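You operate a simulated robot arm through the tools that you are given. There is no shell and no other tool.

You run a simulated two-armed robot. Do the job below in one go: nothing can be reset, and whatever is moved stays where it is left.

## Task
Switch the blue reel off, wind its cable end back to mark 57 and brake it.
Fine: switch off first; free the brake before winding; leave the orange reel, the coils and the caps alone.
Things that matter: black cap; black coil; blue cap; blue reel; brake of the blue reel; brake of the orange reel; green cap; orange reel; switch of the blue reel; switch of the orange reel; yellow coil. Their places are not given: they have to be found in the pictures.

The check looks at the end state, three seconds after you hand in, the way a careful person would. Anything else that was tipped, shoved, dropped, spilled or broken makes it a failure. A push-on lid holds only when it is set on centred and level and pressed home; a screw cap is set on level and turned clockwise until tight.

## Robot
Two 6-joint arms with two-finger grippers on one trunk that stands fixed in place. Base frame: the origin is at the foot of the trunk, x ahead of it, y to its left, z up. Lengths are in m, angles in rad, forces in N, time in s.
The left shoulder is at [0.03, 0.178, 0.938], the right one opposite. With the tool pointing down near the work surface each hand reaches from about 0.48 to 0.82 m from the base axis, measured 20 degrees to its own side. Payload 2.54 kg a hand.
The tool frame of a hand sits at the grasp point between the pads (the TCP): z along the fingers, y along the line on which they close. The tips reach 0.03 m beyond it. The gripper opens to 0.116 m; its body begins 0.095 m behind the TCP.
Orientation is that of the tool frame in the base frame, as a unit quaternion [x, y, z, w]. With the fingers straight down and closing along the base's y, the tool's x points along the base's -x, its y along +y and its z along -z.

## Interface
- The arms move only by the tool arm_command. It takes "left_rows", "right_rows" or both (then of equal length, played together; a hand with none holds still); each is a list of rows, each an object of numbers (a shift or turn left out is 0, a gripper value left out holds the last): "x", "y", "z": the shift along the tool's x, y, z in units of 100 mm (1.0 is 100 mm); "wx", "wy", "wz": the turn, a rotation vector about the tool's x, y, z in units of 120 degrees (1.0 is 120 degrees); "fingers": the opening in per cent of the stroke, from 0 (shut) to 100 (fully open). In form: [{"x": .., "y": .., "z": .., "wx": .., "wy": .., "wz": .., "fingers": ..}, ...]. A call has 1 to 20 rows; each row is the pose to reach, as a shift and turn from the pose commanded when the call began, along the tool's axes at that moment. A call with a number of a shift or a turn outside -1 to 1 is refused whole. Rows are played at 5 a second. More than 0.05 m and 0.15 rad between two rows, or a gripper value outside its range, and nothing of the call is played. Where a pose cannot be reached the arm comes as near as it can. A force on the tool above 50 N (or 10 N above the force at the start of the call, whichever is more), or a blocked arm, ends the call early, and 0.2 s more pass. Each finger travels about 0.153 m/s and halts on what it meets, pressing with about 40 N; the grip force reading is that of the motor and also rises with nothing between the fingers. The clock runs only during rows and for 0.2 s after the last one: add rows that repeat a pose to give the fingers time. It gives the time, the measured TCP pose, the force on the tool (base axes), the opening and the grip force at its end, in the units of the frame above (readings bear some noise), with the torque about the TCP (base axes, N m) and any sound that the robot's microphone picked up, and new pictures: "pictures" is both (left out), scene, wrist or none (wrist: the cameras of the hands that moved).
- Cameras (640 x 400 px; columns grow to the right, rows downward): "scene" is now at [0.0425, 0.0231, 1.6559]; the picture's right is [0.30, -0.95, 0.00], its down [-0.75, -0.24, -0.62] and it looks along [0.59, 0.19, -0.78] (base axes); focal length 365 px, centre (320, 200). "left" rides on the left gripper at [0.069, 0.015, -0.122] in its tool frame; the picture's right is [-0.21, 0.98, 0.00], its down [-0.83, -0.18, -0.53] and it looks along [-0.52, -0.11, 0.85] (tool axes); focal length 251 px, centre (320, 200). "right" rides on the right gripper at [0.069, -0.015, -0.122] in its tool frame; the picture's right is [0.21, 0.98, 0.00], its down [-0.83, 0.18, -0.53] and it looks along [-0.52, 0.11, 0.85] (tool axes); focal length 251 px, centre (320, 200).
- raise_lower(by): moves the trunk up (or, below 0, down) by that many m; the arms and the scene camera ride with it, the base frame stays. It gives what a move gives, with no picture.
- turn_head(pan, tilt): turns the head with the scene camera to pan (to the left, within 2.496 rad either way) and tilt (down, from -0.506 to 1.204), counted from straight ahead of the robot. It gives what a move gives, and a new picture of the scene camera.
- point_at(camera, pixels): for up to 12 pixels [column, row] of the newest picture of that camera ("zoom" is the newest enlarged one), the place [x, y, z] in the base frame of the surface seen there, good to about 0.003 m. It takes no simulated time.
- close_up(camera, box): a new picture of the part [left, top, right, bottom] of that camera's present view, enlarged. It takes no simulated time.
- sign_off(): hands the job in; it is judged then, once.

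Open the grippers and draw the arms clear of the work before you hand the job in, unless the task says otherwise.

The tools are called by a JSON object that holds its "api" and its "payload". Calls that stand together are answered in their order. arm_command: Moves the arms, as the interface text tells. Its arguments: {"type":"object","properties":{"left_rows":{"type":"array","items":{"type":"object","properties":{"x":{"type":"number"},"y":{"type":"number"},"z":{"type":"number"},"wx":{"type":"number"},"wy":{"type":"number"},"wz":{"type":"number"},"fingers":{"type":"number"}}}},"right_rows":{"type":"array","items":{"type":"object","properties":{"x":{"type":"number"},"y":{"type":"number"},"z":{"type":"number"},"wx":{"type":"number"},"wy":{"type":"number"},"wz":{"type":"number"},"fingers":{"type":"number"}}}},"pictures":{"type":"string","enum":["both","scene","wrist","none"]}},"required":[]} The other tools are called the same way: raise_lower (by) moves the trunk up or down; turn_head (pan, tilt) turns the head that bears the scene camera; point_at (camera, pixels) gives the place of the surface under pixels of a picture; close_up (camera, box) takes an enlarged picture of a part of a camera's view; sign_off () hands the job in.

At the start:

```text
time_s: 0.0
left_tool_pos: [0.4492, 0.3868, 1.1966]
left_tcp_rot: [0.0, 1.0, 0.0, 0.0]
left_force: [-0.3, -0.4, -0.3]
left_torque: [0.0, 0.0, 0.02]
left_gripper_width: 0.1159
left_grasp_force: 0.0
right_tool_pos: [0.5671, 0.0148, 1.1894]
right_tcp_rot: [0.0, 1.0, 0.0, -0.001]
right_force: [-0.4, 0.1, 0.6]
right_torque: [-0.02, 0.0, -0.03]
right_gripper_width: 0.116
right_grasp_force: 0.0
trunk travel left (down, up): [-0.15, 0.39]
head pan, tilt (commanded): [0.304, 0.902]
```

scene: 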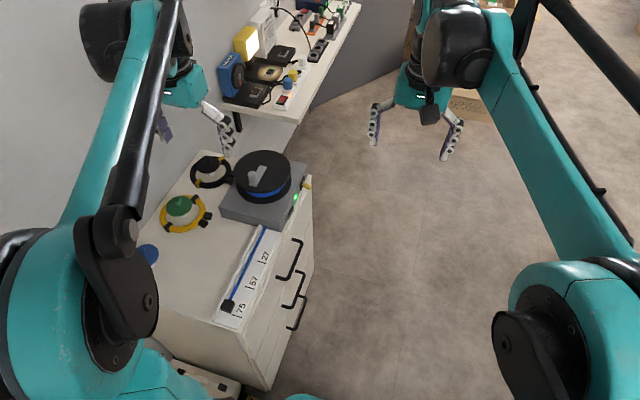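
right: 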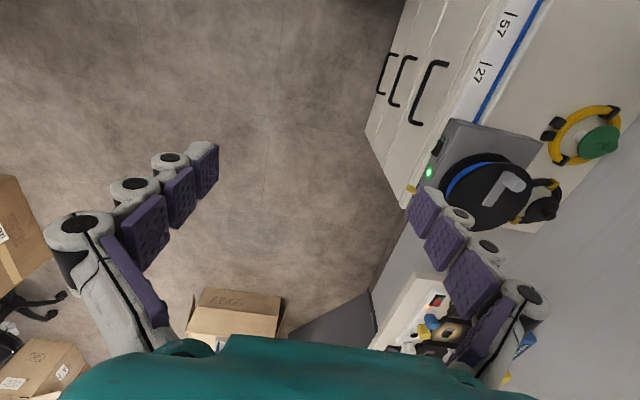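
left: 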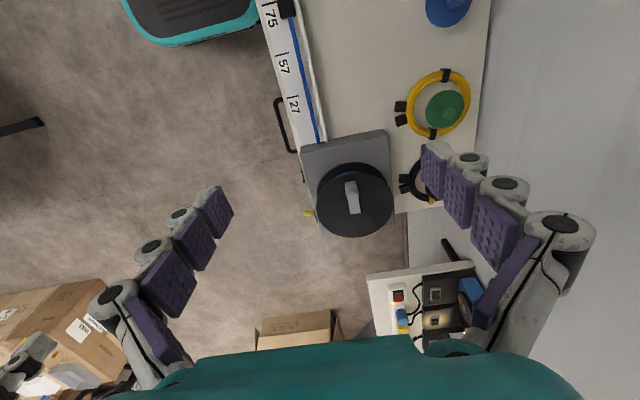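

The scene picture shows the blue reel around (263,180) on a grey base, a green light at (296,197), and a ruler strip with marks 27/57/75 at (250,270). I take enlarged views to find the switch, brake and crank.

{"api": "close_up", "payload": {"camera": "scene", "box": [200, 140, 330, 240]}}

{"api": "close_up", "payload": {"camera": "scene", "box": [200, 220, 330, 330]}}

{"api": "close_up", "payload": {"camera": "left", "box": [240, 100, 440, 260]}}

{"api": "close_up", "payload": {"camera": "right", "box": [390, 90, 570, 250]}}

{"api": "close_up", "payload": {"camera": "scene", "box": [200, 0, 360, 130]}}

```text
4.00 times, centred on (265, 190) of scene
```

zoom: 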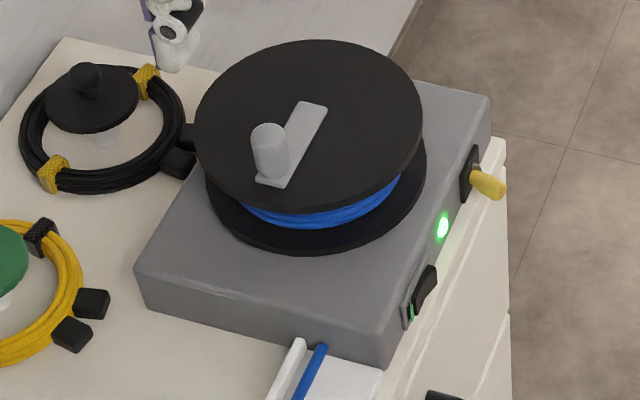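

```text
3.64 times, centred on (265, 275) of scene
```

zoom: 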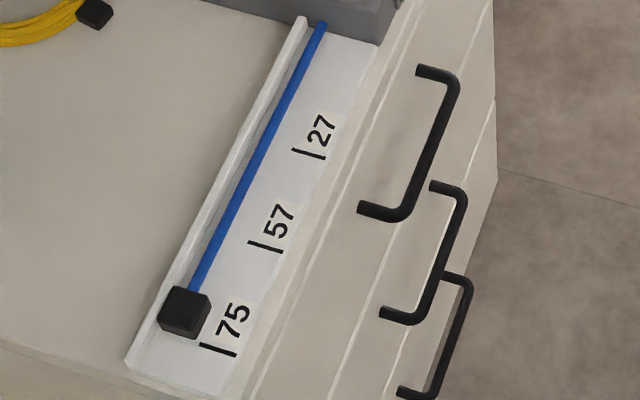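

```text
2.50 times, centred on (340, 180) of left
```

zoom: 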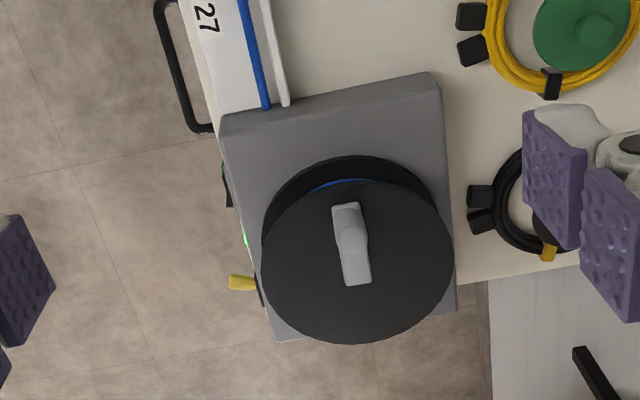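

```text
2.50 times, centred on (480, 170) of right
```

zoom: 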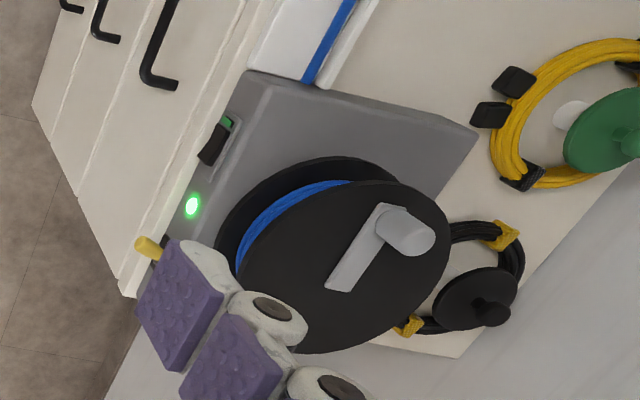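

```text
3.08 times, centred on (280, 65) of scene
```

zoom: 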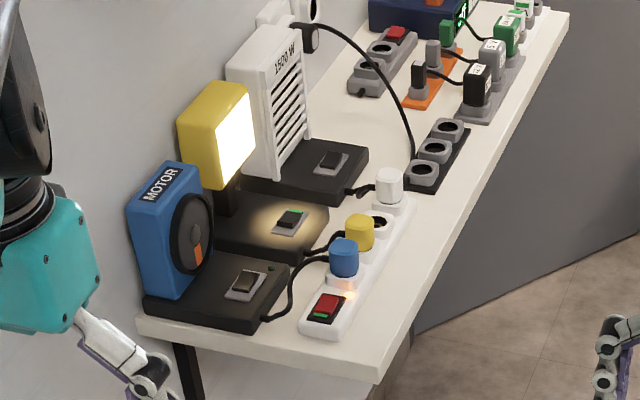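

The blue reel has its side face (toward -y) with a rocker switch at about zoom (422,295), a green light and a yellow brake lever at (488,185). I measure places of the reel parts in the scene picture.

{"api": "close_up", "payload": {"camera": "scene", "box": [200, 140, 330, 240]}}

{"api": "point_at", "payload": {"camera": "zoom", "pixels": [[268, 130], [270, 165], [310, 105], [318, 130], [200, 130], [420, 120], [310, 45], [270, 210], [488, 185], [470, 170], [424, 290], [442, 227]]}}

{"api": "point_at", "payload": {"camera": "zoom", "pixels": [[140, 270], [150, 300], [370, 335], [375, 355], [485, 100], [430, 85], [405, 320], [430, 270], [472, 150], [465, 195], [500, 195], [410, 250]]}}

{"api": "point_at", "payload": {"camera": "scene", "pixels": [[227, 306], [235, 316], [249, 287], [262, 262], [262, 227], [240, 285], [230, 300], [216, 320], [270, 385], [182, 205], [207, 165], [148, 255]]}}

```text
4.00 times, centred on (265, 190) of scene
```

zoom: 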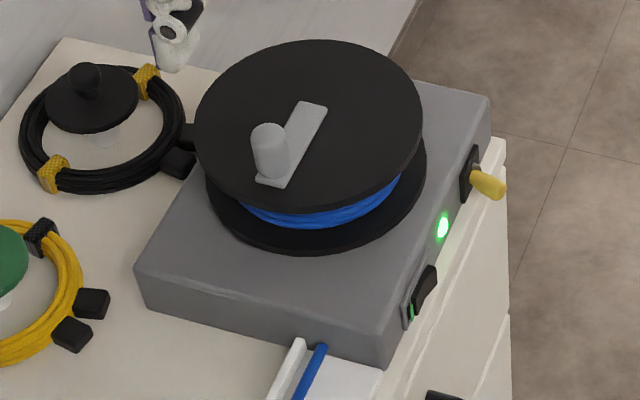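

```text
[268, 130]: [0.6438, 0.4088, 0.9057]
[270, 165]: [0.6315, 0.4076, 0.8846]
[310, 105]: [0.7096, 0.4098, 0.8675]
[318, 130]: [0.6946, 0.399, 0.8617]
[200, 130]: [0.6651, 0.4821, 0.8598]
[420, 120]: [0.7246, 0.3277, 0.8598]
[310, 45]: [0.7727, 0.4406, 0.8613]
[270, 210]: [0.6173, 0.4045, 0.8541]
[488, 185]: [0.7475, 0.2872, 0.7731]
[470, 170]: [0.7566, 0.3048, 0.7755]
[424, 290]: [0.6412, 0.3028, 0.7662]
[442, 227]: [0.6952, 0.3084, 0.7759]
```

```text
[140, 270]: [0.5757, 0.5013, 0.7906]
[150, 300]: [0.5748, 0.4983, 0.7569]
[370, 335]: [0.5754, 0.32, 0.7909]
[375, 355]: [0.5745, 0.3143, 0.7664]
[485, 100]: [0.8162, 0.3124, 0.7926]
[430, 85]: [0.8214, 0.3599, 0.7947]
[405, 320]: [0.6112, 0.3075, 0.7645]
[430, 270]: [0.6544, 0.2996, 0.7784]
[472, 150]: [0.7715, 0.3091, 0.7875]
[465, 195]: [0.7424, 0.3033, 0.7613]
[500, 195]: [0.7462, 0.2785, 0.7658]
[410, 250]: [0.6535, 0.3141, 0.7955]
```

```text
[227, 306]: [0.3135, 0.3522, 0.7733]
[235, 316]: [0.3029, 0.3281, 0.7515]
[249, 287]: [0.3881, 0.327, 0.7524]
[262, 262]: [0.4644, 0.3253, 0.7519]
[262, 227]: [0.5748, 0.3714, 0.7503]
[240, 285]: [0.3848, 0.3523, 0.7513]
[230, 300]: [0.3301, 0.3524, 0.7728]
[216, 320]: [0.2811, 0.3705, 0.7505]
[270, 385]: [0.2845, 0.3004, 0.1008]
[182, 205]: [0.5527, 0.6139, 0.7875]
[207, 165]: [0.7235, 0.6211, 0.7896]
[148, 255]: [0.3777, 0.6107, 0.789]
```

The reel housing spans about x 0.575–0.82, y 0.31–0.50, with the knob at about (0.645,0.409,0.905), the switch at (0.635,0.303,0.768) and the yellow brake lever at (0.75,0.285,0.77). I turn the head to look for the orange reel and see the whole surroundings.

{"api": "turn_head", "payload": {"pan": 0.55, "tilt": 0.85}}

{"api": "close_up", "payload": {"camera": "scene", "box": [240, 120, 400, 220]}}

```text
time_s: 0.8
left_tool_pos: [0.4488, 0.3866, 1.1972]
left_tcp_rot: [0.001, 1.0, -0.001, 0.001]
left_force: [0.3, -0.5, -0.4]
left_torque: [0.0, 0.01, 0.0]
left_gripper_width: 0.116
left_grasp_force: 0.1
right_tool_pos: [0.5672, 0.0145, 1.1878]
right_tcp_rot: [0.001, 1.0, 0.001, 0.0]
right_force: [-0.4, -0.1, 0.0]
right_torque: [0.01, 0.03, 0.01]
right_gripper_width: 0.1157
right_grasp_force: 0.1
trunk travel left (down, up): [-0.15, 0.39]
head pan, tilt (commanded): [0.55, 0.85]
```

scene: 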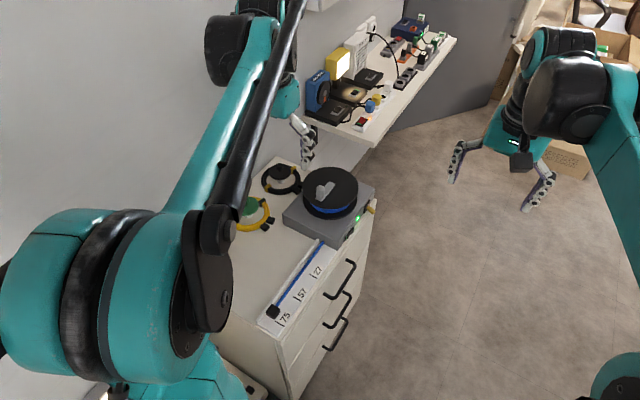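

```text
4.00 times, centred on (320, 170) of scene
```

zoom: 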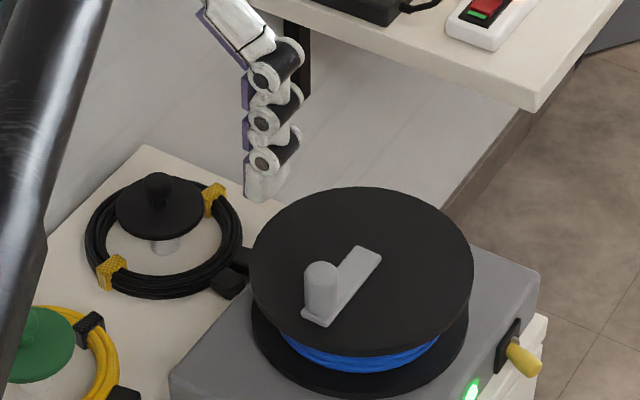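

The orange reel isn't visible here; I look to the right side and down to be sure where it is.

{"api": "turn_head", "payload": {"pan": -0.4, "tilt": 0.9}}

{"api": "turn_head", "payload": {"pan": 1.3, "tilt": 0.9}}

```text
time_s: 2.0
left_tool_pos: [0.4493, 0.3868, 1.1974]
left_tcp_rot: [0.0, 1.0, 0.0, 0.0]
left_force: [0.7, -0.2, 0.2]
left_torque: [0.04, 0.01, -0.01]
left_gripper_width: 0.1159
left_grasp_force: 0.1
right_tool_pos: [0.5675, 0.0154, 1.1892]
right_tcp_rot: [0.0, 1.0, 0.0, 0.0]
right_force: [0.5, 0.4, 0.0]
right_torque: [0.01, -0.01, 0.02]
right_gripper_width: 0.1161
right_grasp_force: 0.1
trunk travel left (down, up): [-0.15, 0.39]
head pan, tilt (commanded): [-0.4, 0.901]
```

scene: 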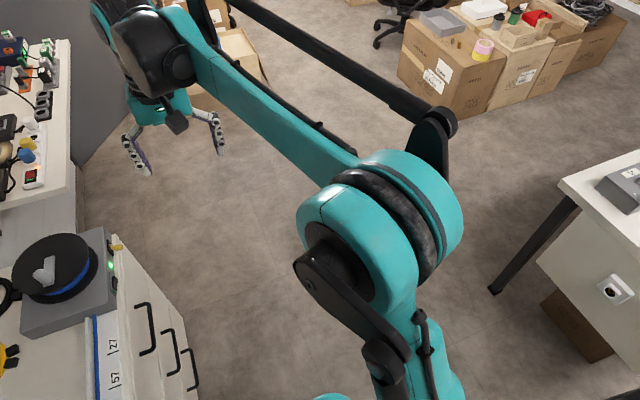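

```text
time_s: 3.7
left_tool_pos: [0.4493, 0.3863, 1.1967]
left_tcp_rot: [0.0, 1.0, 0.0, 0.001]
left_force: [0.1, -0.5, 0.5]
left_torque: [0.01, -0.02, 0.01]
left_gripper_width: 0.116
left_grasp_force: 0.1
right_tool_pos: [0.5666, 0.016, 1.1899]
right_tcp_rot: [0.0, 1.0, 0.0, 0.0]
right_force: [0.1, 0.3, 0.7]
right_torque: [0.0, 0.02, -0.01]
right_gripper_width: 0.1163
right_grasp_force: 0.0
trunk travel left (down, up): [-0.15, 0.39]
head pan, tilt (commanded): [1.3, 0.901]
```

scene: 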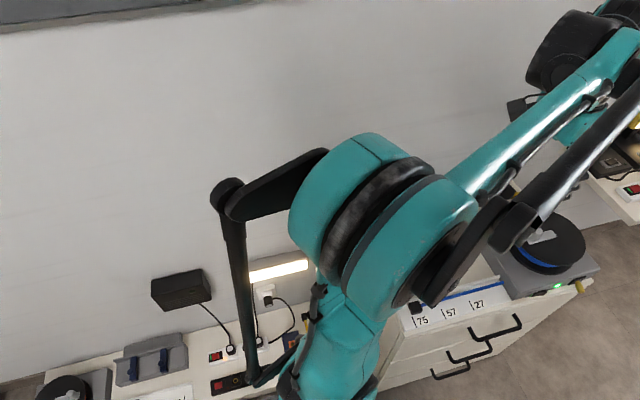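

The orange reel is far off at the lower left edge (70,390) and out of the way. I turn the head back to the blue reel for a sharp look at the switch and brake.

{"api": "turn_head", "payload": {"pan": 0.35, "tilt": 0.9}}

{"api": "close_up", "payload": {"camera": "right", "box": [395, 110, 475, 210]}}

```text
time_s: 5.0
left_tool_pos: [0.4491, 0.3858, 1.1974]
left_tcp_rot: [0.0, 1.0, -0.001, 0.0]
left_force: [-0.5, -0.2, 0.9]
left_torque: [0.0, -0.02, 0.01]
left_gripper_width: 0.1158
left_grasp_force: 0.1
right_tool_pos: [0.5665, 0.0154, 1.1881]
right_tcp_rot: [0.0, 1.0, 0.0, 0.0]
right_force: [0.8, 0.2, 0.6]
right_torque: [-0.03, 0.01, -0.01]
right_gripper_width: 0.1159
right_grasp_force: 0.1
trunk travel left (down, up): [-0.15, 0.39]
head pan, tilt (commanded): [0.351, 0.901]
```

scene: 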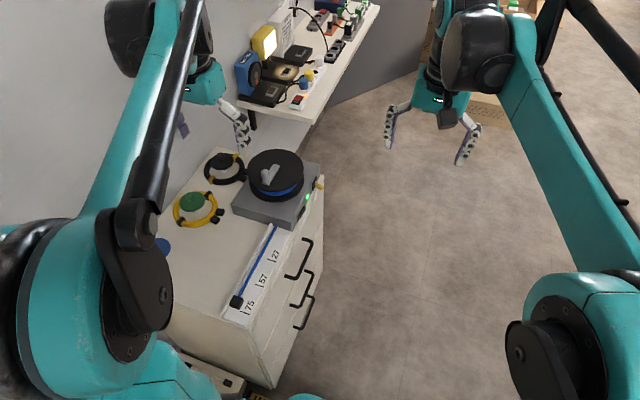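

```text
4.00 times, centred on (435, 160) of right
```

zoom: 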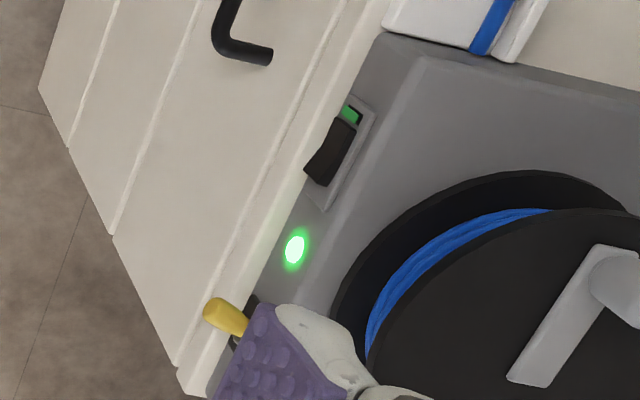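

The rocker's far (+x) end protrudes at zoom (322,170) and green shows at its near end, so pressing the far end should switch off; the brake lever at (225,315) is half hidden. I swing the right hand to point toward +y so its camera faces the side panel.

{"api": "arm_command", "payload": {"right_rows": [{"x": -0.047, "y": 0.033, "z": 0.067, "wx": -0.0385, "wy": 0.0385, "wz": 0.0385}, {"x": -0.093, "y": 0.067, "z": 0.133, "wx": -0.077, "wy": 0.077, "wz": 0.077}, {"x": -0.14, "y": 0.1, "z": 0.2, "wx": -0.1155, "wy": 0.1155, "wz": 0.1155}, {"x": -0.187, "y": 0.133, "z": 0.267, "wx": -0.154, "wy": 0.154, "wz": 0.154}, {"x": -0.233, "y": 0.167, "z": 0.333, "wx": -0.1925, "wy": 0.1925, "wz": 0.1925}, {"x": -0.28, "y": 0.2, "z": 0.4, "wx": -0.231, "wy": 0.231, "wz": 0.231}, {"x": -0.327, "y": 0.233, "z": 0.467, "wx": -0.2695, "wy": 0.2695, "wz": 0.2695}, {"x": -0.373, "y": 0.267, "z": 0.533, "wx": -0.308, "wy": 0.308, "wz": 0.308}, {"x": -0.42, "y": 0.3, "z": 0.6, "wx": -0.3465, "wy": 0.3465, "wz": 0.3465}, {"x": -0.467, "y": 0.333, "z": 0.667, "wx": -0.385, "wy": 0.385, "wz": 0.385}, {"x": -0.513, "y": 0.367, "z": 0.733, "wx": -0.4235, "wy": 0.4235, "wz": 0.4235}, {"x": -0.56, "y": 0.4, "z": 0.8, "wx": -0.462, "wy": 0.462, "wz": 0.462}, {"x": -0.607, "y": 0.433, "z": 0.867, "wx": -0.5005, "wy": 0.5005, "wz": 0.5005}, {"x": -0.653, "y": 0.467, "z": 0.933, "wx": -0.539, "wy": 0.539, "wz": 0.539}, {"x": -0.7, "y": 0.5, "z": 1.0, "wx": -0.577, "wy": 0.577, "wz": 0.577}], "pictures": "both"}}

```text
time_s: 8.2
left_tool_pos: [0.4491, 0.385, 1.197]
left_tcp_rot: [-0.001, 1.0, 0.001, 0.0]
left_force: [-1.2, -0.4, 1.1]
left_torque: [-0.01, 0.01, -0.02]
left_gripper_width: 0.116
left_grasp_force: 0.0
right_tool_pos: [0.6371, 0.065, 1.0886]
right_tcp_rot: [-0.5, -0.5, -0.5, 0.501]
right_force: [-0.1, 0.0, 0.0]
right_torque: [0.03, 0.0, 0.01]
right_gripper_width: 0.1159
right_grasp_force: 0.1
trunk travel left (down, up): [-0.15, 0.39]
head pan, tilt (commanded): [0.351, 0.901]
```

scene: 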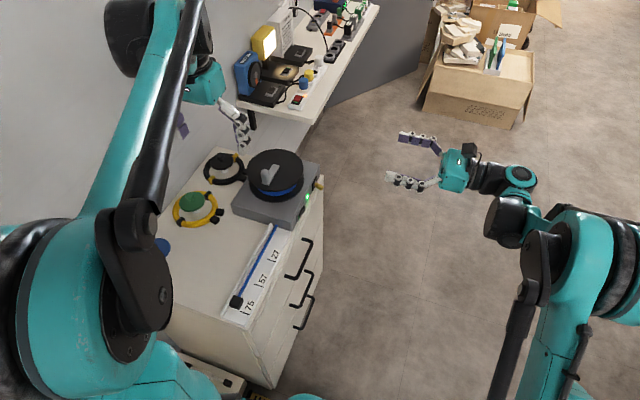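
right: 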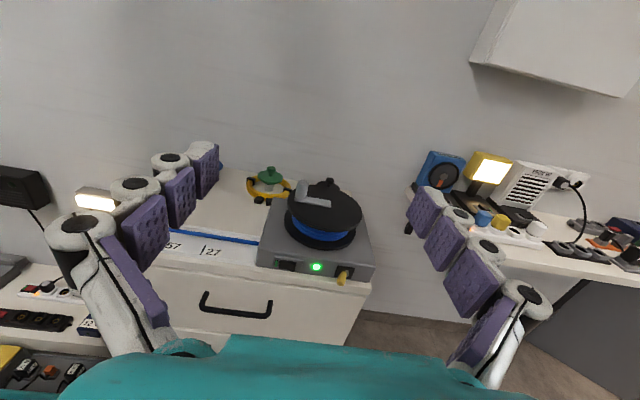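

The right hand now points along +y and its camera sees the panel around (315,265). I enlarge this.

{"api": "close_up", "payload": {"camera": "right", "box": [250, 170, 390, 290]}}

{"api": "close_up", "payload": {"camera": "right", "box": [270, 250, 360, 295]}}

```text
3.33 times, centred on (320, 230) of right
```

zoom: 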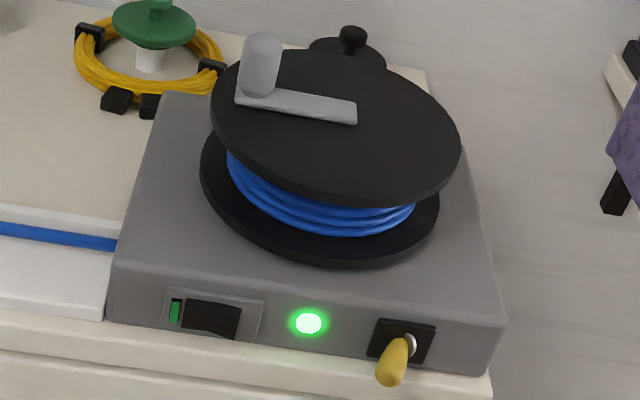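

```text
7.11 times, centred on (315, 272) of right
```

zoom: 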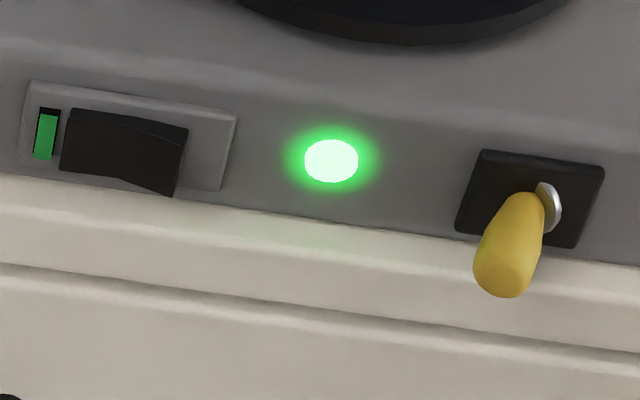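

The brake is a toggle lever on a black plate with its tip hanging at zoom (500,280), and the rocker's right (+x) end sticks out at (180,160). I measure these points in 3D.

{"api": "point_at", "payload": {"camera": "zoom", "pixels": [[75, 135], [120, 150], [165, 165], [178, 170], [215, 150], [47, 135], [548, 205], [520, 230], [505, 270], [500, 290], [485, 165], [590, 185]]}}

{"api": "close_up", "payload": {"camera": "scene", "box": [290, 170, 340, 220]}}

{"api": "close_up", "payload": {"camera": "left", "box": [290, 140, 370, 240]}}

```text
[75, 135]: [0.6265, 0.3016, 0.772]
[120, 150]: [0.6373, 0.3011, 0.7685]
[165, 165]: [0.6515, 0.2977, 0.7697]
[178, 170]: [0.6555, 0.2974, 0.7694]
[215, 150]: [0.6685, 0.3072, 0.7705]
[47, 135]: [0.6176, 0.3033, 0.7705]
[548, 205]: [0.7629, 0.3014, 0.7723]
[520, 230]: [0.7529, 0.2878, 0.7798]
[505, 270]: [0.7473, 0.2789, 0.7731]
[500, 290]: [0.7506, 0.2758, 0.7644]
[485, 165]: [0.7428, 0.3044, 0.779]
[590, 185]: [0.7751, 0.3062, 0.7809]
```

```text
8.00 times, centred on (315, 195) of scene
```

zoom: 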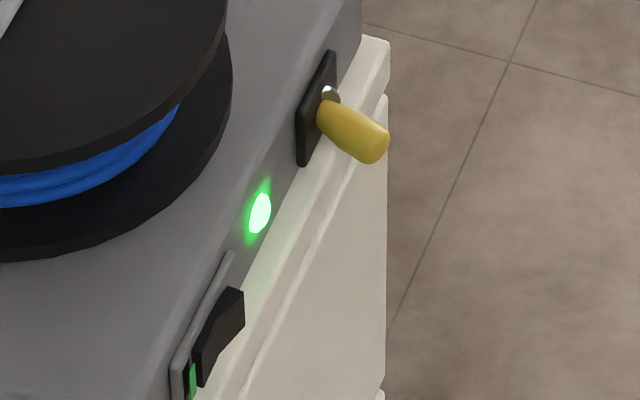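

```text
4.00 times, centred on (330, 190) of left
```

zoom: 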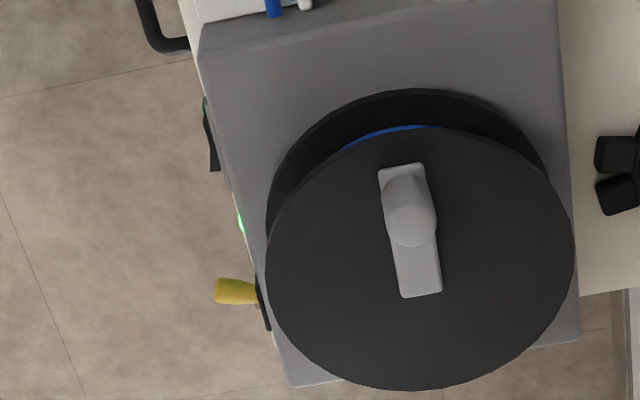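

The lever tip (0.749,0.275,0.768) is offset toward −x from its base (0.762,0.301,0.772), so it toggles along x; the rocker's protruding end is at (0.656,0.297,0.770). I lower the right hand and close its fingers, in steps.

{"api": "arm_command", "payload": {"right_rows": [{"x": -0.25, "fingers": 0}, {"x": -0.5, "fingers": 0}, {"x": -0.75, "fingers": 0}, {"x": -1.0, "fingers": 0}], "pictures": "none"}}

{"api": "arm_command", "payload": {"right_rows": [{"x": -0.25, "fingers": 0}, {"x": -0.5, "fingers": 0}, {"x": -0.75, "fingers": 0}, {"x": -1.0, "fingers": 0}], "pictures": "both"}}

```text
time_s: 9.2
left_tool_pos: [0.4487, 0.386, 1.1967]
left_tcp_rot: [0.0, 1.0, 0.0, 0.001]
left_force: [0.4, 0.2, 0.5]
left_torque: [0.01, 0.01, -0.01]
left_gripper_width: 0.1157
left_grasp_force: 0.0
right_tool_pos: [0.6367, 0.0644, 0.99]
right_tcp_rot: [0.5, 0.499, 0.501, -0.5]
right_force: [0.5, -0.1, 0.6]
right_torque: [0.02, 0.02, 0.01]
right_gripper_width: 0.0
right_grasp_force: 28.5
trunk travel left (down, up): [-0.15, 0.39]
head pan, tilt (commanded): [0.351, 0.901]
```

```text
time_s: 10.2
left_tool_pos: [0.4482, 0.3854, 1.1971]
left_tcp_rot: [-0.001, 1.0, 0.001, 0.0]
left_force: [0.1, 0.0, -0.1]
left_torque: [-0.02, -0.02, -0.02]
left_gripper_width: 0.1161
left_grasp_force: 0.1
right_tool_pos: [0.6378, 0.0661, 0.8888]
right_tcp_rot: [-0.5, -0.5, -0.5, 0.501]
right_force: [-0.2, 0.4, 0.7]
right_torque: [0.01, -0.02, -0.02]
right_gripper_width: 0.0001
right_grasp_force: 28.7
trunk travel left (down, up): [-0.15, 0.39]
head pan, tilt (commanded): [0.351, 0.901]
```

scene: 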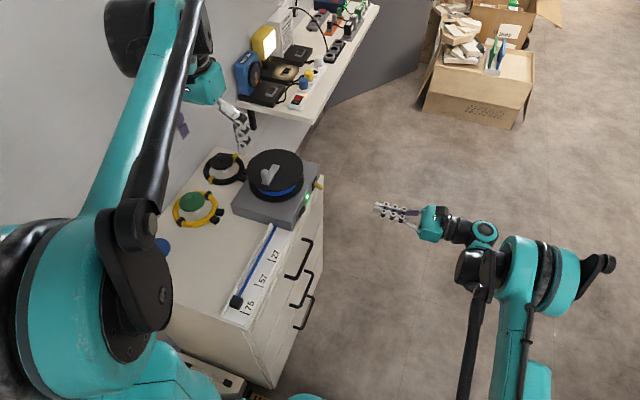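
right: 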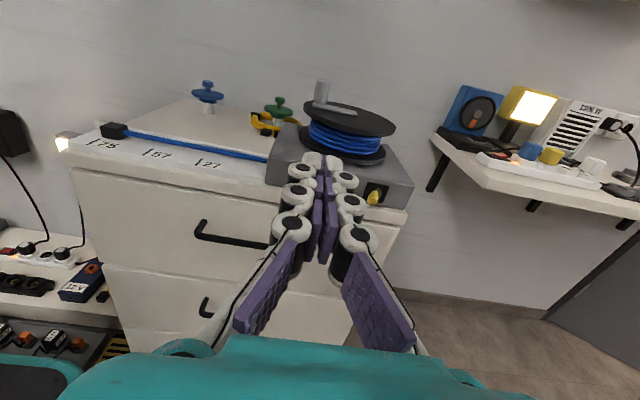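

The closed fingers point to the housing with tips around (325,155). I enlarge the view to see tip size and measure it.

{"api": "close_up", "payload": {"camera": "right", "box": [270, 130, 400, 230]}}

{"api": "point_at", "payload": {"camera": "right", "pixels": [[311, 158], [333, 162], [325, 165], [300, 172], [345, 180], [321, 185], [357, 240], [376, 195]]}}

```text
4.00 times, centred on (335, 180) of right
```

zoom: 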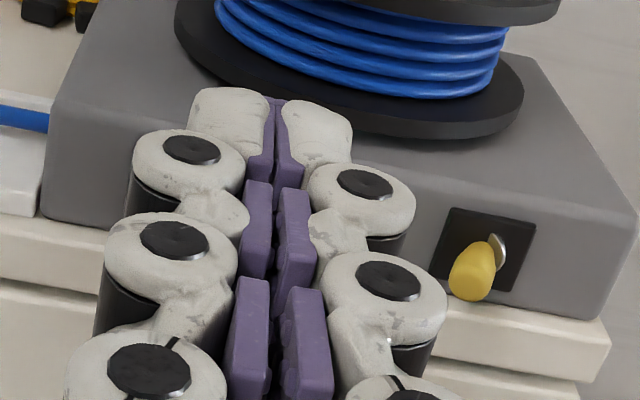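

```text
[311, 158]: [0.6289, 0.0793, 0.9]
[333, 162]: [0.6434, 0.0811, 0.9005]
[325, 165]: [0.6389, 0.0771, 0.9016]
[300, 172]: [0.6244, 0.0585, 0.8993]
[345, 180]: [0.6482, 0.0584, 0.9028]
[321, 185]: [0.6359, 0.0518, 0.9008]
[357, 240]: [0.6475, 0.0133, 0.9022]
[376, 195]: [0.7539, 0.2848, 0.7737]
```

Tips are ±0.012 m about the TCP axis. I lower to switch height and bring the tips to about y 0.275, aligned to x≈0.660.

{"api": "arm_command", "payload": {"right_rows": [{"x": -0.25, "y": 0.055}, {"x": -0.5, "y": 0.11}, {"x": -0.75, "y": 0.165}, {"x": -1.0, "y": 0.22}, {"x": -1.0, "y": 0.22, "z": 0.25}, {"x": -1.0, "y": 0.22, "z": 0.5}, {"x": -1.0, "y": 0.22, "z": 0.75}, {"x": -1.0, "y": 0.22, "z": 1.0}], "pictures": "none"}}

{"api": "arm_command", "payload": {"right_rows": [{"x": -0.1, "z": 0.1}, {"x": -0.195, "z": 0.3}, {"x": -0.195, "z": 0.5}, {"x": -0.195, "z": 0.7}, {"x": -0.195, "z": 0.8}, {"x": -0.195, "z": 0.8}], "pictures": "both"}}

{"api": "close_up", "payload": {"camera": "right", "box": [250, 100, 450, 225]}}

{"api": "close_up", "payload": {"camera": "scene", "box": [280, 170, 360, 220]}}

```text
time_s: 11.9
left_tool_pos: [0.4488, 0.3871, 1.1971]
left_tcp_rot: [0.0, 1.0, 0.0, 0.0]
left_force: [-0.7, 0.4, -0.2]
left_torque: [-0.02, -0.02, -0.02]
left_gripper_width: 0.116
left_grasp_force: 0.1
right_tool_pos: [0.629, 0.1619, 0.8514]
right_tcp_rot: [0.501, 0.5, 0.5, -0.498]
right_force: [-1.0, 0.2, 0.4]
right_torque: [-0.05, 0.01, 0.03]
right_gripper_width: 0.0002
right_grasp_force: 29.0
right hand out of reach, approached as far as the arm can: row 2, 3, 4, 5, 6, 7, 8
trunk travel left (down, up): [-0.15, 0.39]
head pan, tilt (commanded): [0.351, 0.901]
```

```text
time_s: 13.3
left_tool_pos: [0.4489, 0.3868, 1.1961]
left_tcp_rot: [0.0, 1.0, -0.001, 0.0]
left_force: [0.6, 0.1, 0.5]
left_torque: [0.04, 0.0, -0.01]
left_gripper_width: 0.1161
left_grasp_force: 0.1
right_tool_pos: [0.6149, 0.2371, 0.8538]
right_tcp_rot: [0.501, 0.502, 0.499, -0.499]
right_force: [0.3, -0.1, 0.2]
right_torque: [0.03, 0.02, 0.02]
right_gripper_width: 0.0
right_grasp_force: 28.4
right hand out of reach, approached as far as the arm can: row 1, 2, 3, 4, 5, 6
trunk travel left (down, up): [-0.15, 0.39]
head pan, tilt (commanded): [0.351, 0.901]
```

scene: 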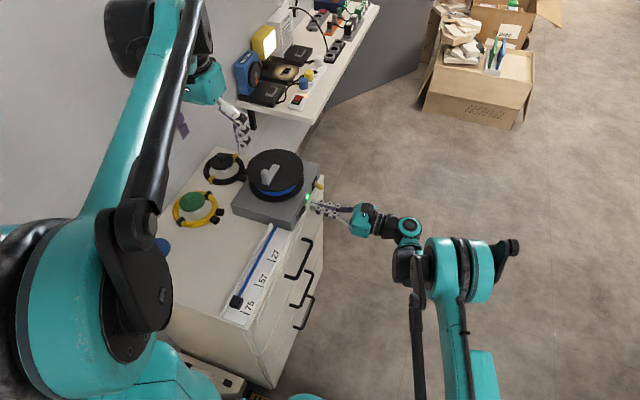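
right: 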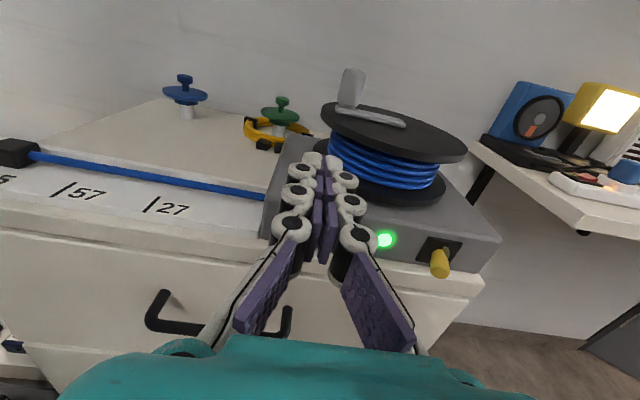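

```text
3.20 times, centred on (350, 162) of right
```

zoom: 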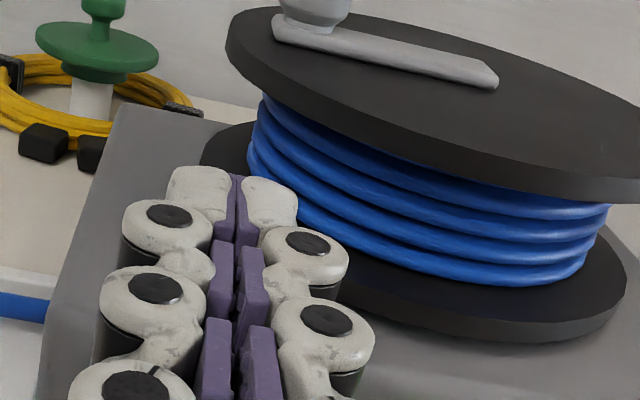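

```text
8.00 times, centred on (320, 195) of scene
```

zoom: 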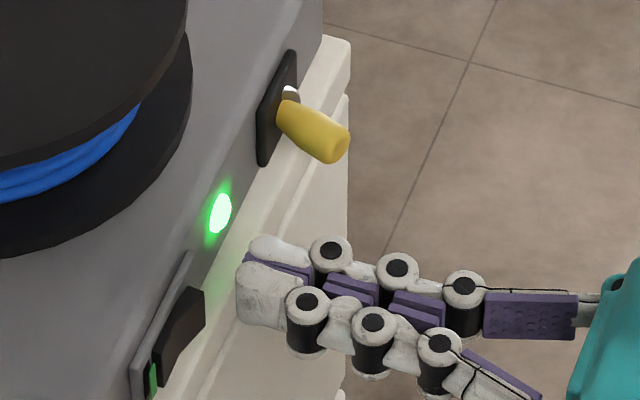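

The horizontal pose can't get below z≈0.85 (reported out of reach; TCP at (0.615,0.237,0.854)). I back off and pitch the tool 45° down, which should be reachable.

{"api": "arm_command", "payload": {"right_rows": [{"x": 0.25, "z": -0.25}, {"x": 0.5, "z": -0.5}, {"x": 0.75, "z": -0.75}, {"x": 1.0, "z": -1.0}, {"x": 1.0, "z": -1.0, "wy": -0.06}, {"x": 1.0, "z": -1.0, "wy": -0.12}, {"x": 1.0, "z": -1.0, "wy": -0.18}, {"x": 1.0, "z": -1.0, "wy": -0.24}, {"x": 1.0, "z": -1.0, "wy": -0.31}, {"x": 1.0, "z": -1.0, "wy": -0.375}], "pictures": "both"}}

```text
time_s: 15.6
left_tool_pos: [0.4477, 0.3871, 1.197]
left_tcp_rot: [0.001, 1.0, 0.0, 0.001]
left_force: [-0.6, -0.4, 0.8]
left_torque: [-0.02, 0.0, 0.0]
left_gripper_width: 0.1162
left_grasp_force: 0.1
right_tool_pos: [0.6152, 0.1349, 0.9544]
right_tcp_rot: [0.653, 0.654, 0.27, -0.269]
right_force: [1.3, -0.3, 0.7]
right_torque: [-0.07, 0.0, 0.01]
right_gripper_width: 0.0
right_grasp_force: 28.9
trunk travel left (down, up): [-0.15, 0.39]
head pan, tilt (commanded): [0.351, 0.901]
```

scene: 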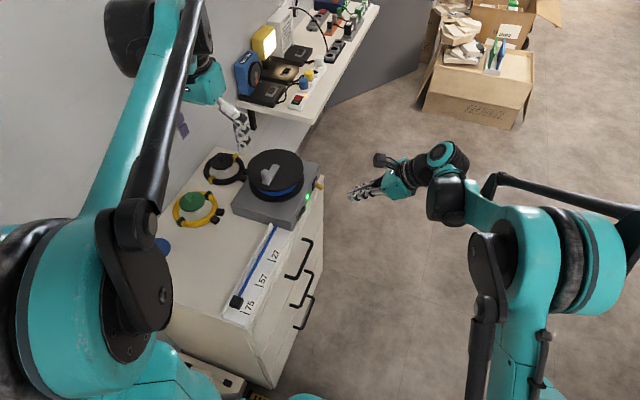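
right: 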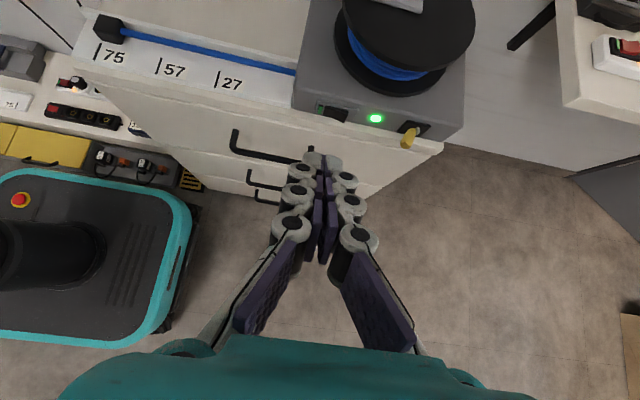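

The right TCP is at (0.615,0.135,0.954) with a 45° pitch. I move it along the tool axis in two halves toward (0.660,0.245,0.786), just in front of the rocker.

{"api": "arm_command", "payload": {"right_rows": [{"x": -0.05, "y": 0.06, "z": 0.25}, {"x": -0.1, "y": 0.11, "z": 0.5}, {"x": -0.155, "y": 0.17, "z": 0.75}, {"x": -0.205, "y": 0.225, "z": 0.983}], "pictures": "none"}}

{"api": "arm_command", "payload": {"right_rows": [{"x": -0.05, "y": 0.06, "z": 0.2}, {"x": -0.1, "y": 0.11, "z": 0.4}, {"x": -0.155, "y": 0.17, "z": 0.6}, {"x": -0.205, "y": 0.225, "z": 0.75}], "pictures": "both"}}

{"api": "close_up", "payload": {"camera": "scene", "box": [280, 170, 360, 220]}}

{"api": "close_up", "payload": {"camera": "right", "box": [250, 80, 450, 205]}}

```text
time_s: 16.6
left_tool_pos: [0.4485, 0.3867, 1.1974]
left_tcp_rot: [0.0, 1.0, -0.001, 0.0]
left_force: [-0.1, 0.0, 0.2]
left_torque: [0.03, 0.02, 0.0]
left_gripper_width: 0.116
left_grasp_force: 0.3
right_tool_pos: [0.636, 0.1902, 0.8728]
right_tcp_rot: [0.654, 0.653, 0.271, -0.27]
right_force: [0.1, -0.2, -0.8]
right_torque: [0.01, 0.02, 0.0]
right_gripper_width: 0.0
right_grasp_force: 28.7
trunk travel left (down, up): [-0.15, 0.39]
head pan, tilt (commanded): [0.351, 0.901]
```

```text
time_s: 17.6
left_tool_pos: [0.4494, 0.3859, 1.1968]
left_tcp_rot: [0.001, 1.0, 0.0, 0.0]
left_force: [0.8, -0.7, 0.6]
left_torque: [0.03, 0.0, 0.03]
left_gripper_width: 0.1158
left_grasp_force: 0.1
right_tool_pos: [0.6607, 0.2293, 0.8016]
right_tcp_rot: [0.653, 0.653, 0.271, -0.271]
right_force: [0.0, 0.1, 0.0]
right_torque: [-0.01, 0.02, 0.02]
right_gripper_width: 0.0002
right_grasp_force: 28.6
trunk travel left (down, up): [-0.15, 0.39]
head pan, tilt (commanded): [0.351, 0.901]
```

scene: 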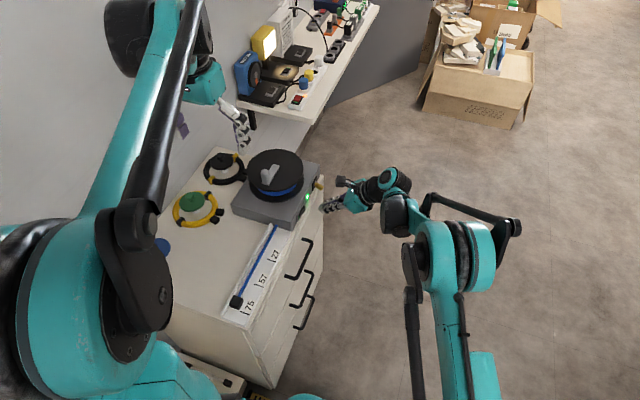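
right: 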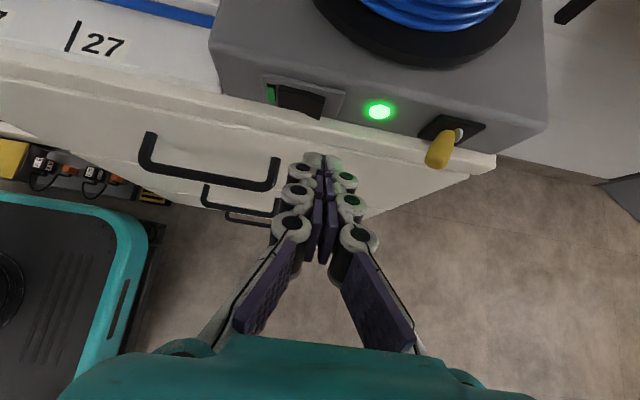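

```text
8.00 times, centred on (320, 195) of scene
```

zoom: 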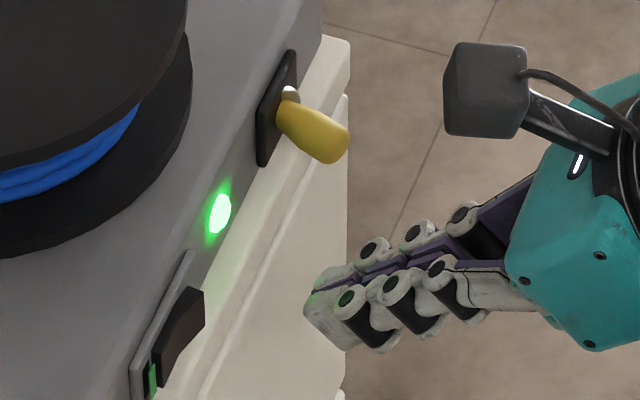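

```text
3.20 times, centred on (350, 142) of right
```

zoom: 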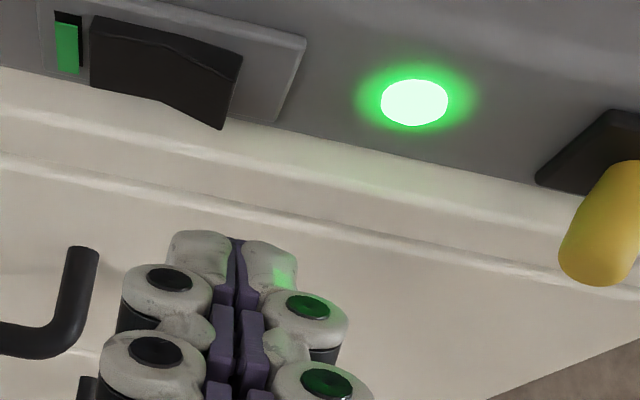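

The rocker's protruding edge is clearly visible at zoom (230,95). I measure it and the cabinet top edge below it for clearance.

{"api": "point_at", "payload": {"camera": "zoom", "pixels": [[228, 75], [220, 110], [200, 85], [165, 70], [105, 50], [190, 115], [190, 140], [190, 190], [190, 240], [245, 245], [270, 80], [215, 125]]}}

```text
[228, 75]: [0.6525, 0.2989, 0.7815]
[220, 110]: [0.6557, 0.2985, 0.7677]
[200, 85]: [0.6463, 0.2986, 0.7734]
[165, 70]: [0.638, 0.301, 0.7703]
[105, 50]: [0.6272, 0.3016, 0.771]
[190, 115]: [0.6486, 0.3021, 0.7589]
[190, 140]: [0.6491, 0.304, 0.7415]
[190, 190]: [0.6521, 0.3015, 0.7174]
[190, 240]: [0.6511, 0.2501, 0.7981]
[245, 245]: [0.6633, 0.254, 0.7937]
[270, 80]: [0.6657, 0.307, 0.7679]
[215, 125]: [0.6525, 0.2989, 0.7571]
```

The rocker's far end is at x≈0.655, y≈0.298, z 0.757–0.782, and the cabinet front is flush below. I drop to press height and press in +y slowly up to TCP y≈0.274.

{"api": "arm_command", "payload": {"right_rows": [{"x": -0.065, "z": 0.065}, {"x": -0.131, "z": 0.131}, {"x": -0.06, "z": 0.202}, {"x": 0.01, "z": 0.272}, {"x": 0.081, "z": 0.343}, {"x": 0.116, "z": 0.378}, {"x": 0.152, "z": 0.414}, {"x": 0.187, "z": 0.449}], "pictures": "both"}}

{"api": "close_up", "payload": {"camera": "scene", "box": [280, 170, 360, 220]}}

{"api": "close_up", "payload": {"camera": "right", "box": [250, 80, 450, 205]}}

```text
time_s: 19.4
left_tool_pos: [0.4504, 0.3865, 1.1976]
left_tcp_rot: [0.001, 1.0, 0.0, 0.0]
left_force: [-0.3, -0.3, 0.4]
left_torque: [0.0, -0.04, -0.03]
left_gripper_width: 0.116
left_grasp_force: 0.1
right_tool_pos: [0.6596, 0.2732, 0.7844]
right_tcp_rot: [0.654, 0.654, 0.27, -0.269]
right_force: [-0.2, -0.7, -0.2]
right_torque: [-0.01, -0.03, 0.01]
right_gripper_width: 0.0001
right_grasp_force: 28.5
trunk travel left (down, up): [-0.15, 0.39]
head pan, tilt (commanded): [0.351, 0.901]
```

scene: 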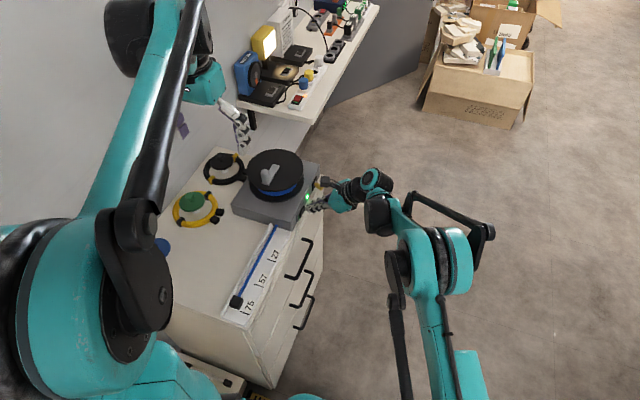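
right: 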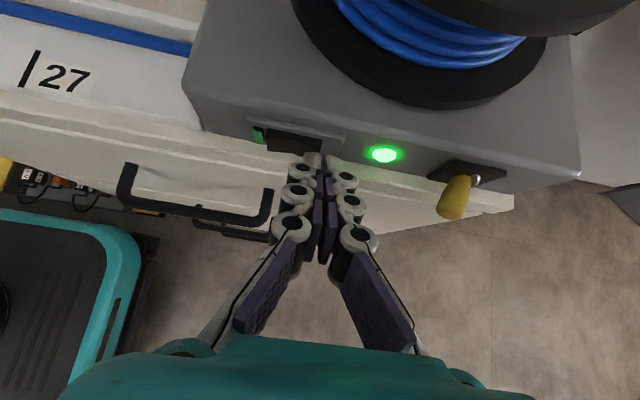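

```text
8.00 times, centred on (320, 195) of scene
```

zoom: 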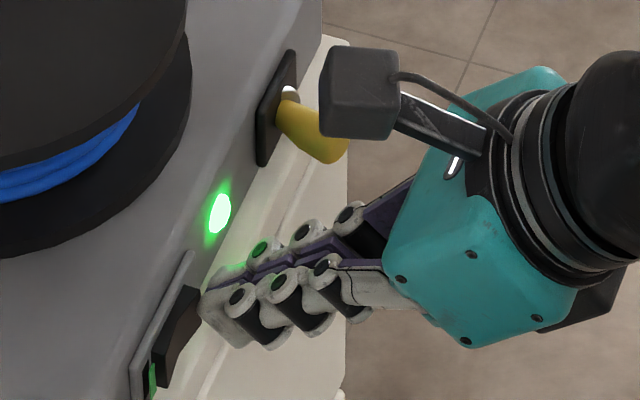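

```text
3.20 times, centred on (350, 142) of right
```

zoom: 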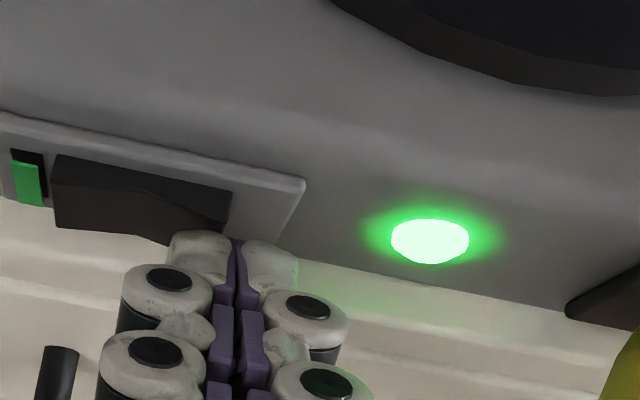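

No contact yet (force ~0) and the lamp is still green at (220,213). I keep pressing in +y in small steps up to 10 mm.

{"api": "arm_command", "payload": {"right_rows": [{"x": 0.0141, "z": 0.0141}, {"x": 0.0283, "z": 0.0283}, {"x": 0.0424, "z": 0.0424}, {"x": 0.0566, "z": 0.0566}, {"x": 0.0707, "z": 0.0707}], "pictures": "both"}}

{"api": "close_up", "payload": {"camera": "scene", "box": [280, 170, 360, 220]}}

{"api": "close_up", "payload": {"camera": "right", "box": [250, 80, 450, 205]}}

```text
time_s: 20.5
left_tool_pos: [0.4464, 0.3864, 1.1992]
left_tcp_rot: [-0.003, 1.0, 0.002, 0.002]
left_force: [0.4, 0.1, -0.4]
left_torque: [-0.04, -0.02, -0.02]
left_gripper_width: 0.116
left_grasp_force: 0.1
right_tool_pos: [0.661, 0.2742, 0.7847]
right_tcp_rot: [0.654, 0.654, 0.268, -0.268]
right_force: [-8.1, -36.2, 8.6]
right_torque: [-0.19, 0.18, 0.47]
right_gripper_width: 0.0001
right_grasp_force: 28.1
trunk travel left (down, up): [-0.15, 0.39]
head pan, tilt (commanded): [0.351, 0.901]
heard: click
stopped in row 5 (right hand): the force on the tool passed its limit at 54 N (the readings are from after the stop); the commanded pose is now the measured one
```

scene: 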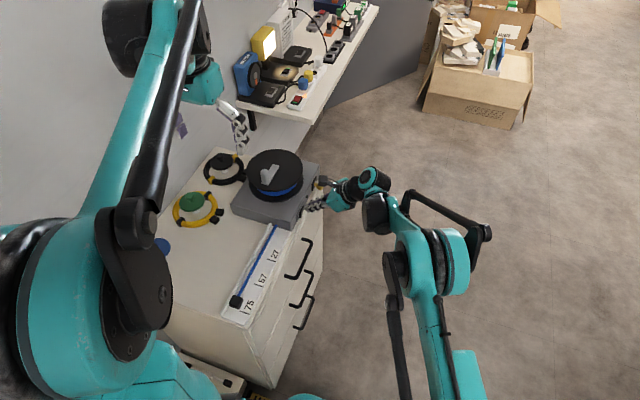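
right: 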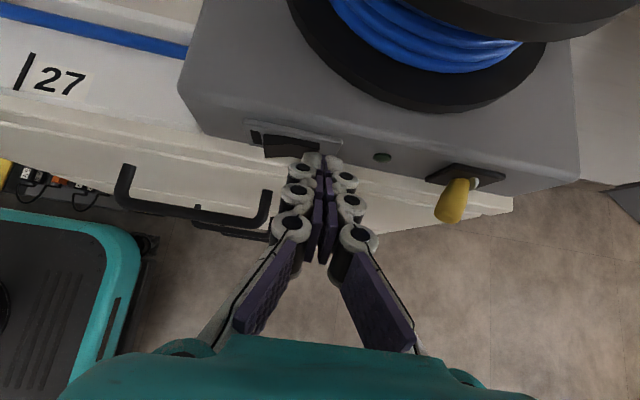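

```text
8.00 times, centred on (320, 195) of scene
```

zoom: 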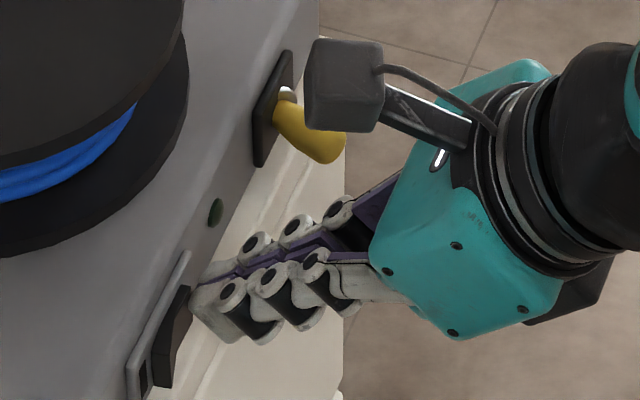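

```text
3.20 times, centred on (350, 142) of right
```

zoom: 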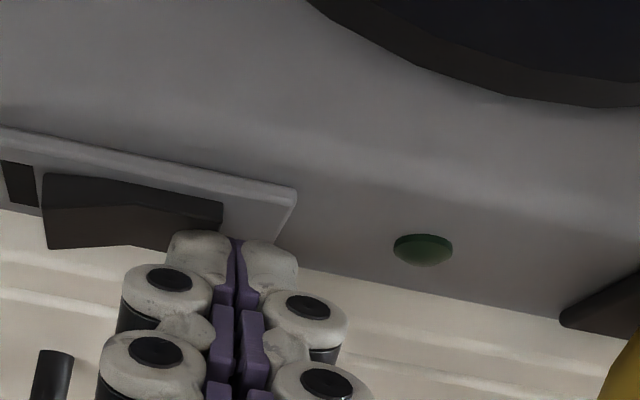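

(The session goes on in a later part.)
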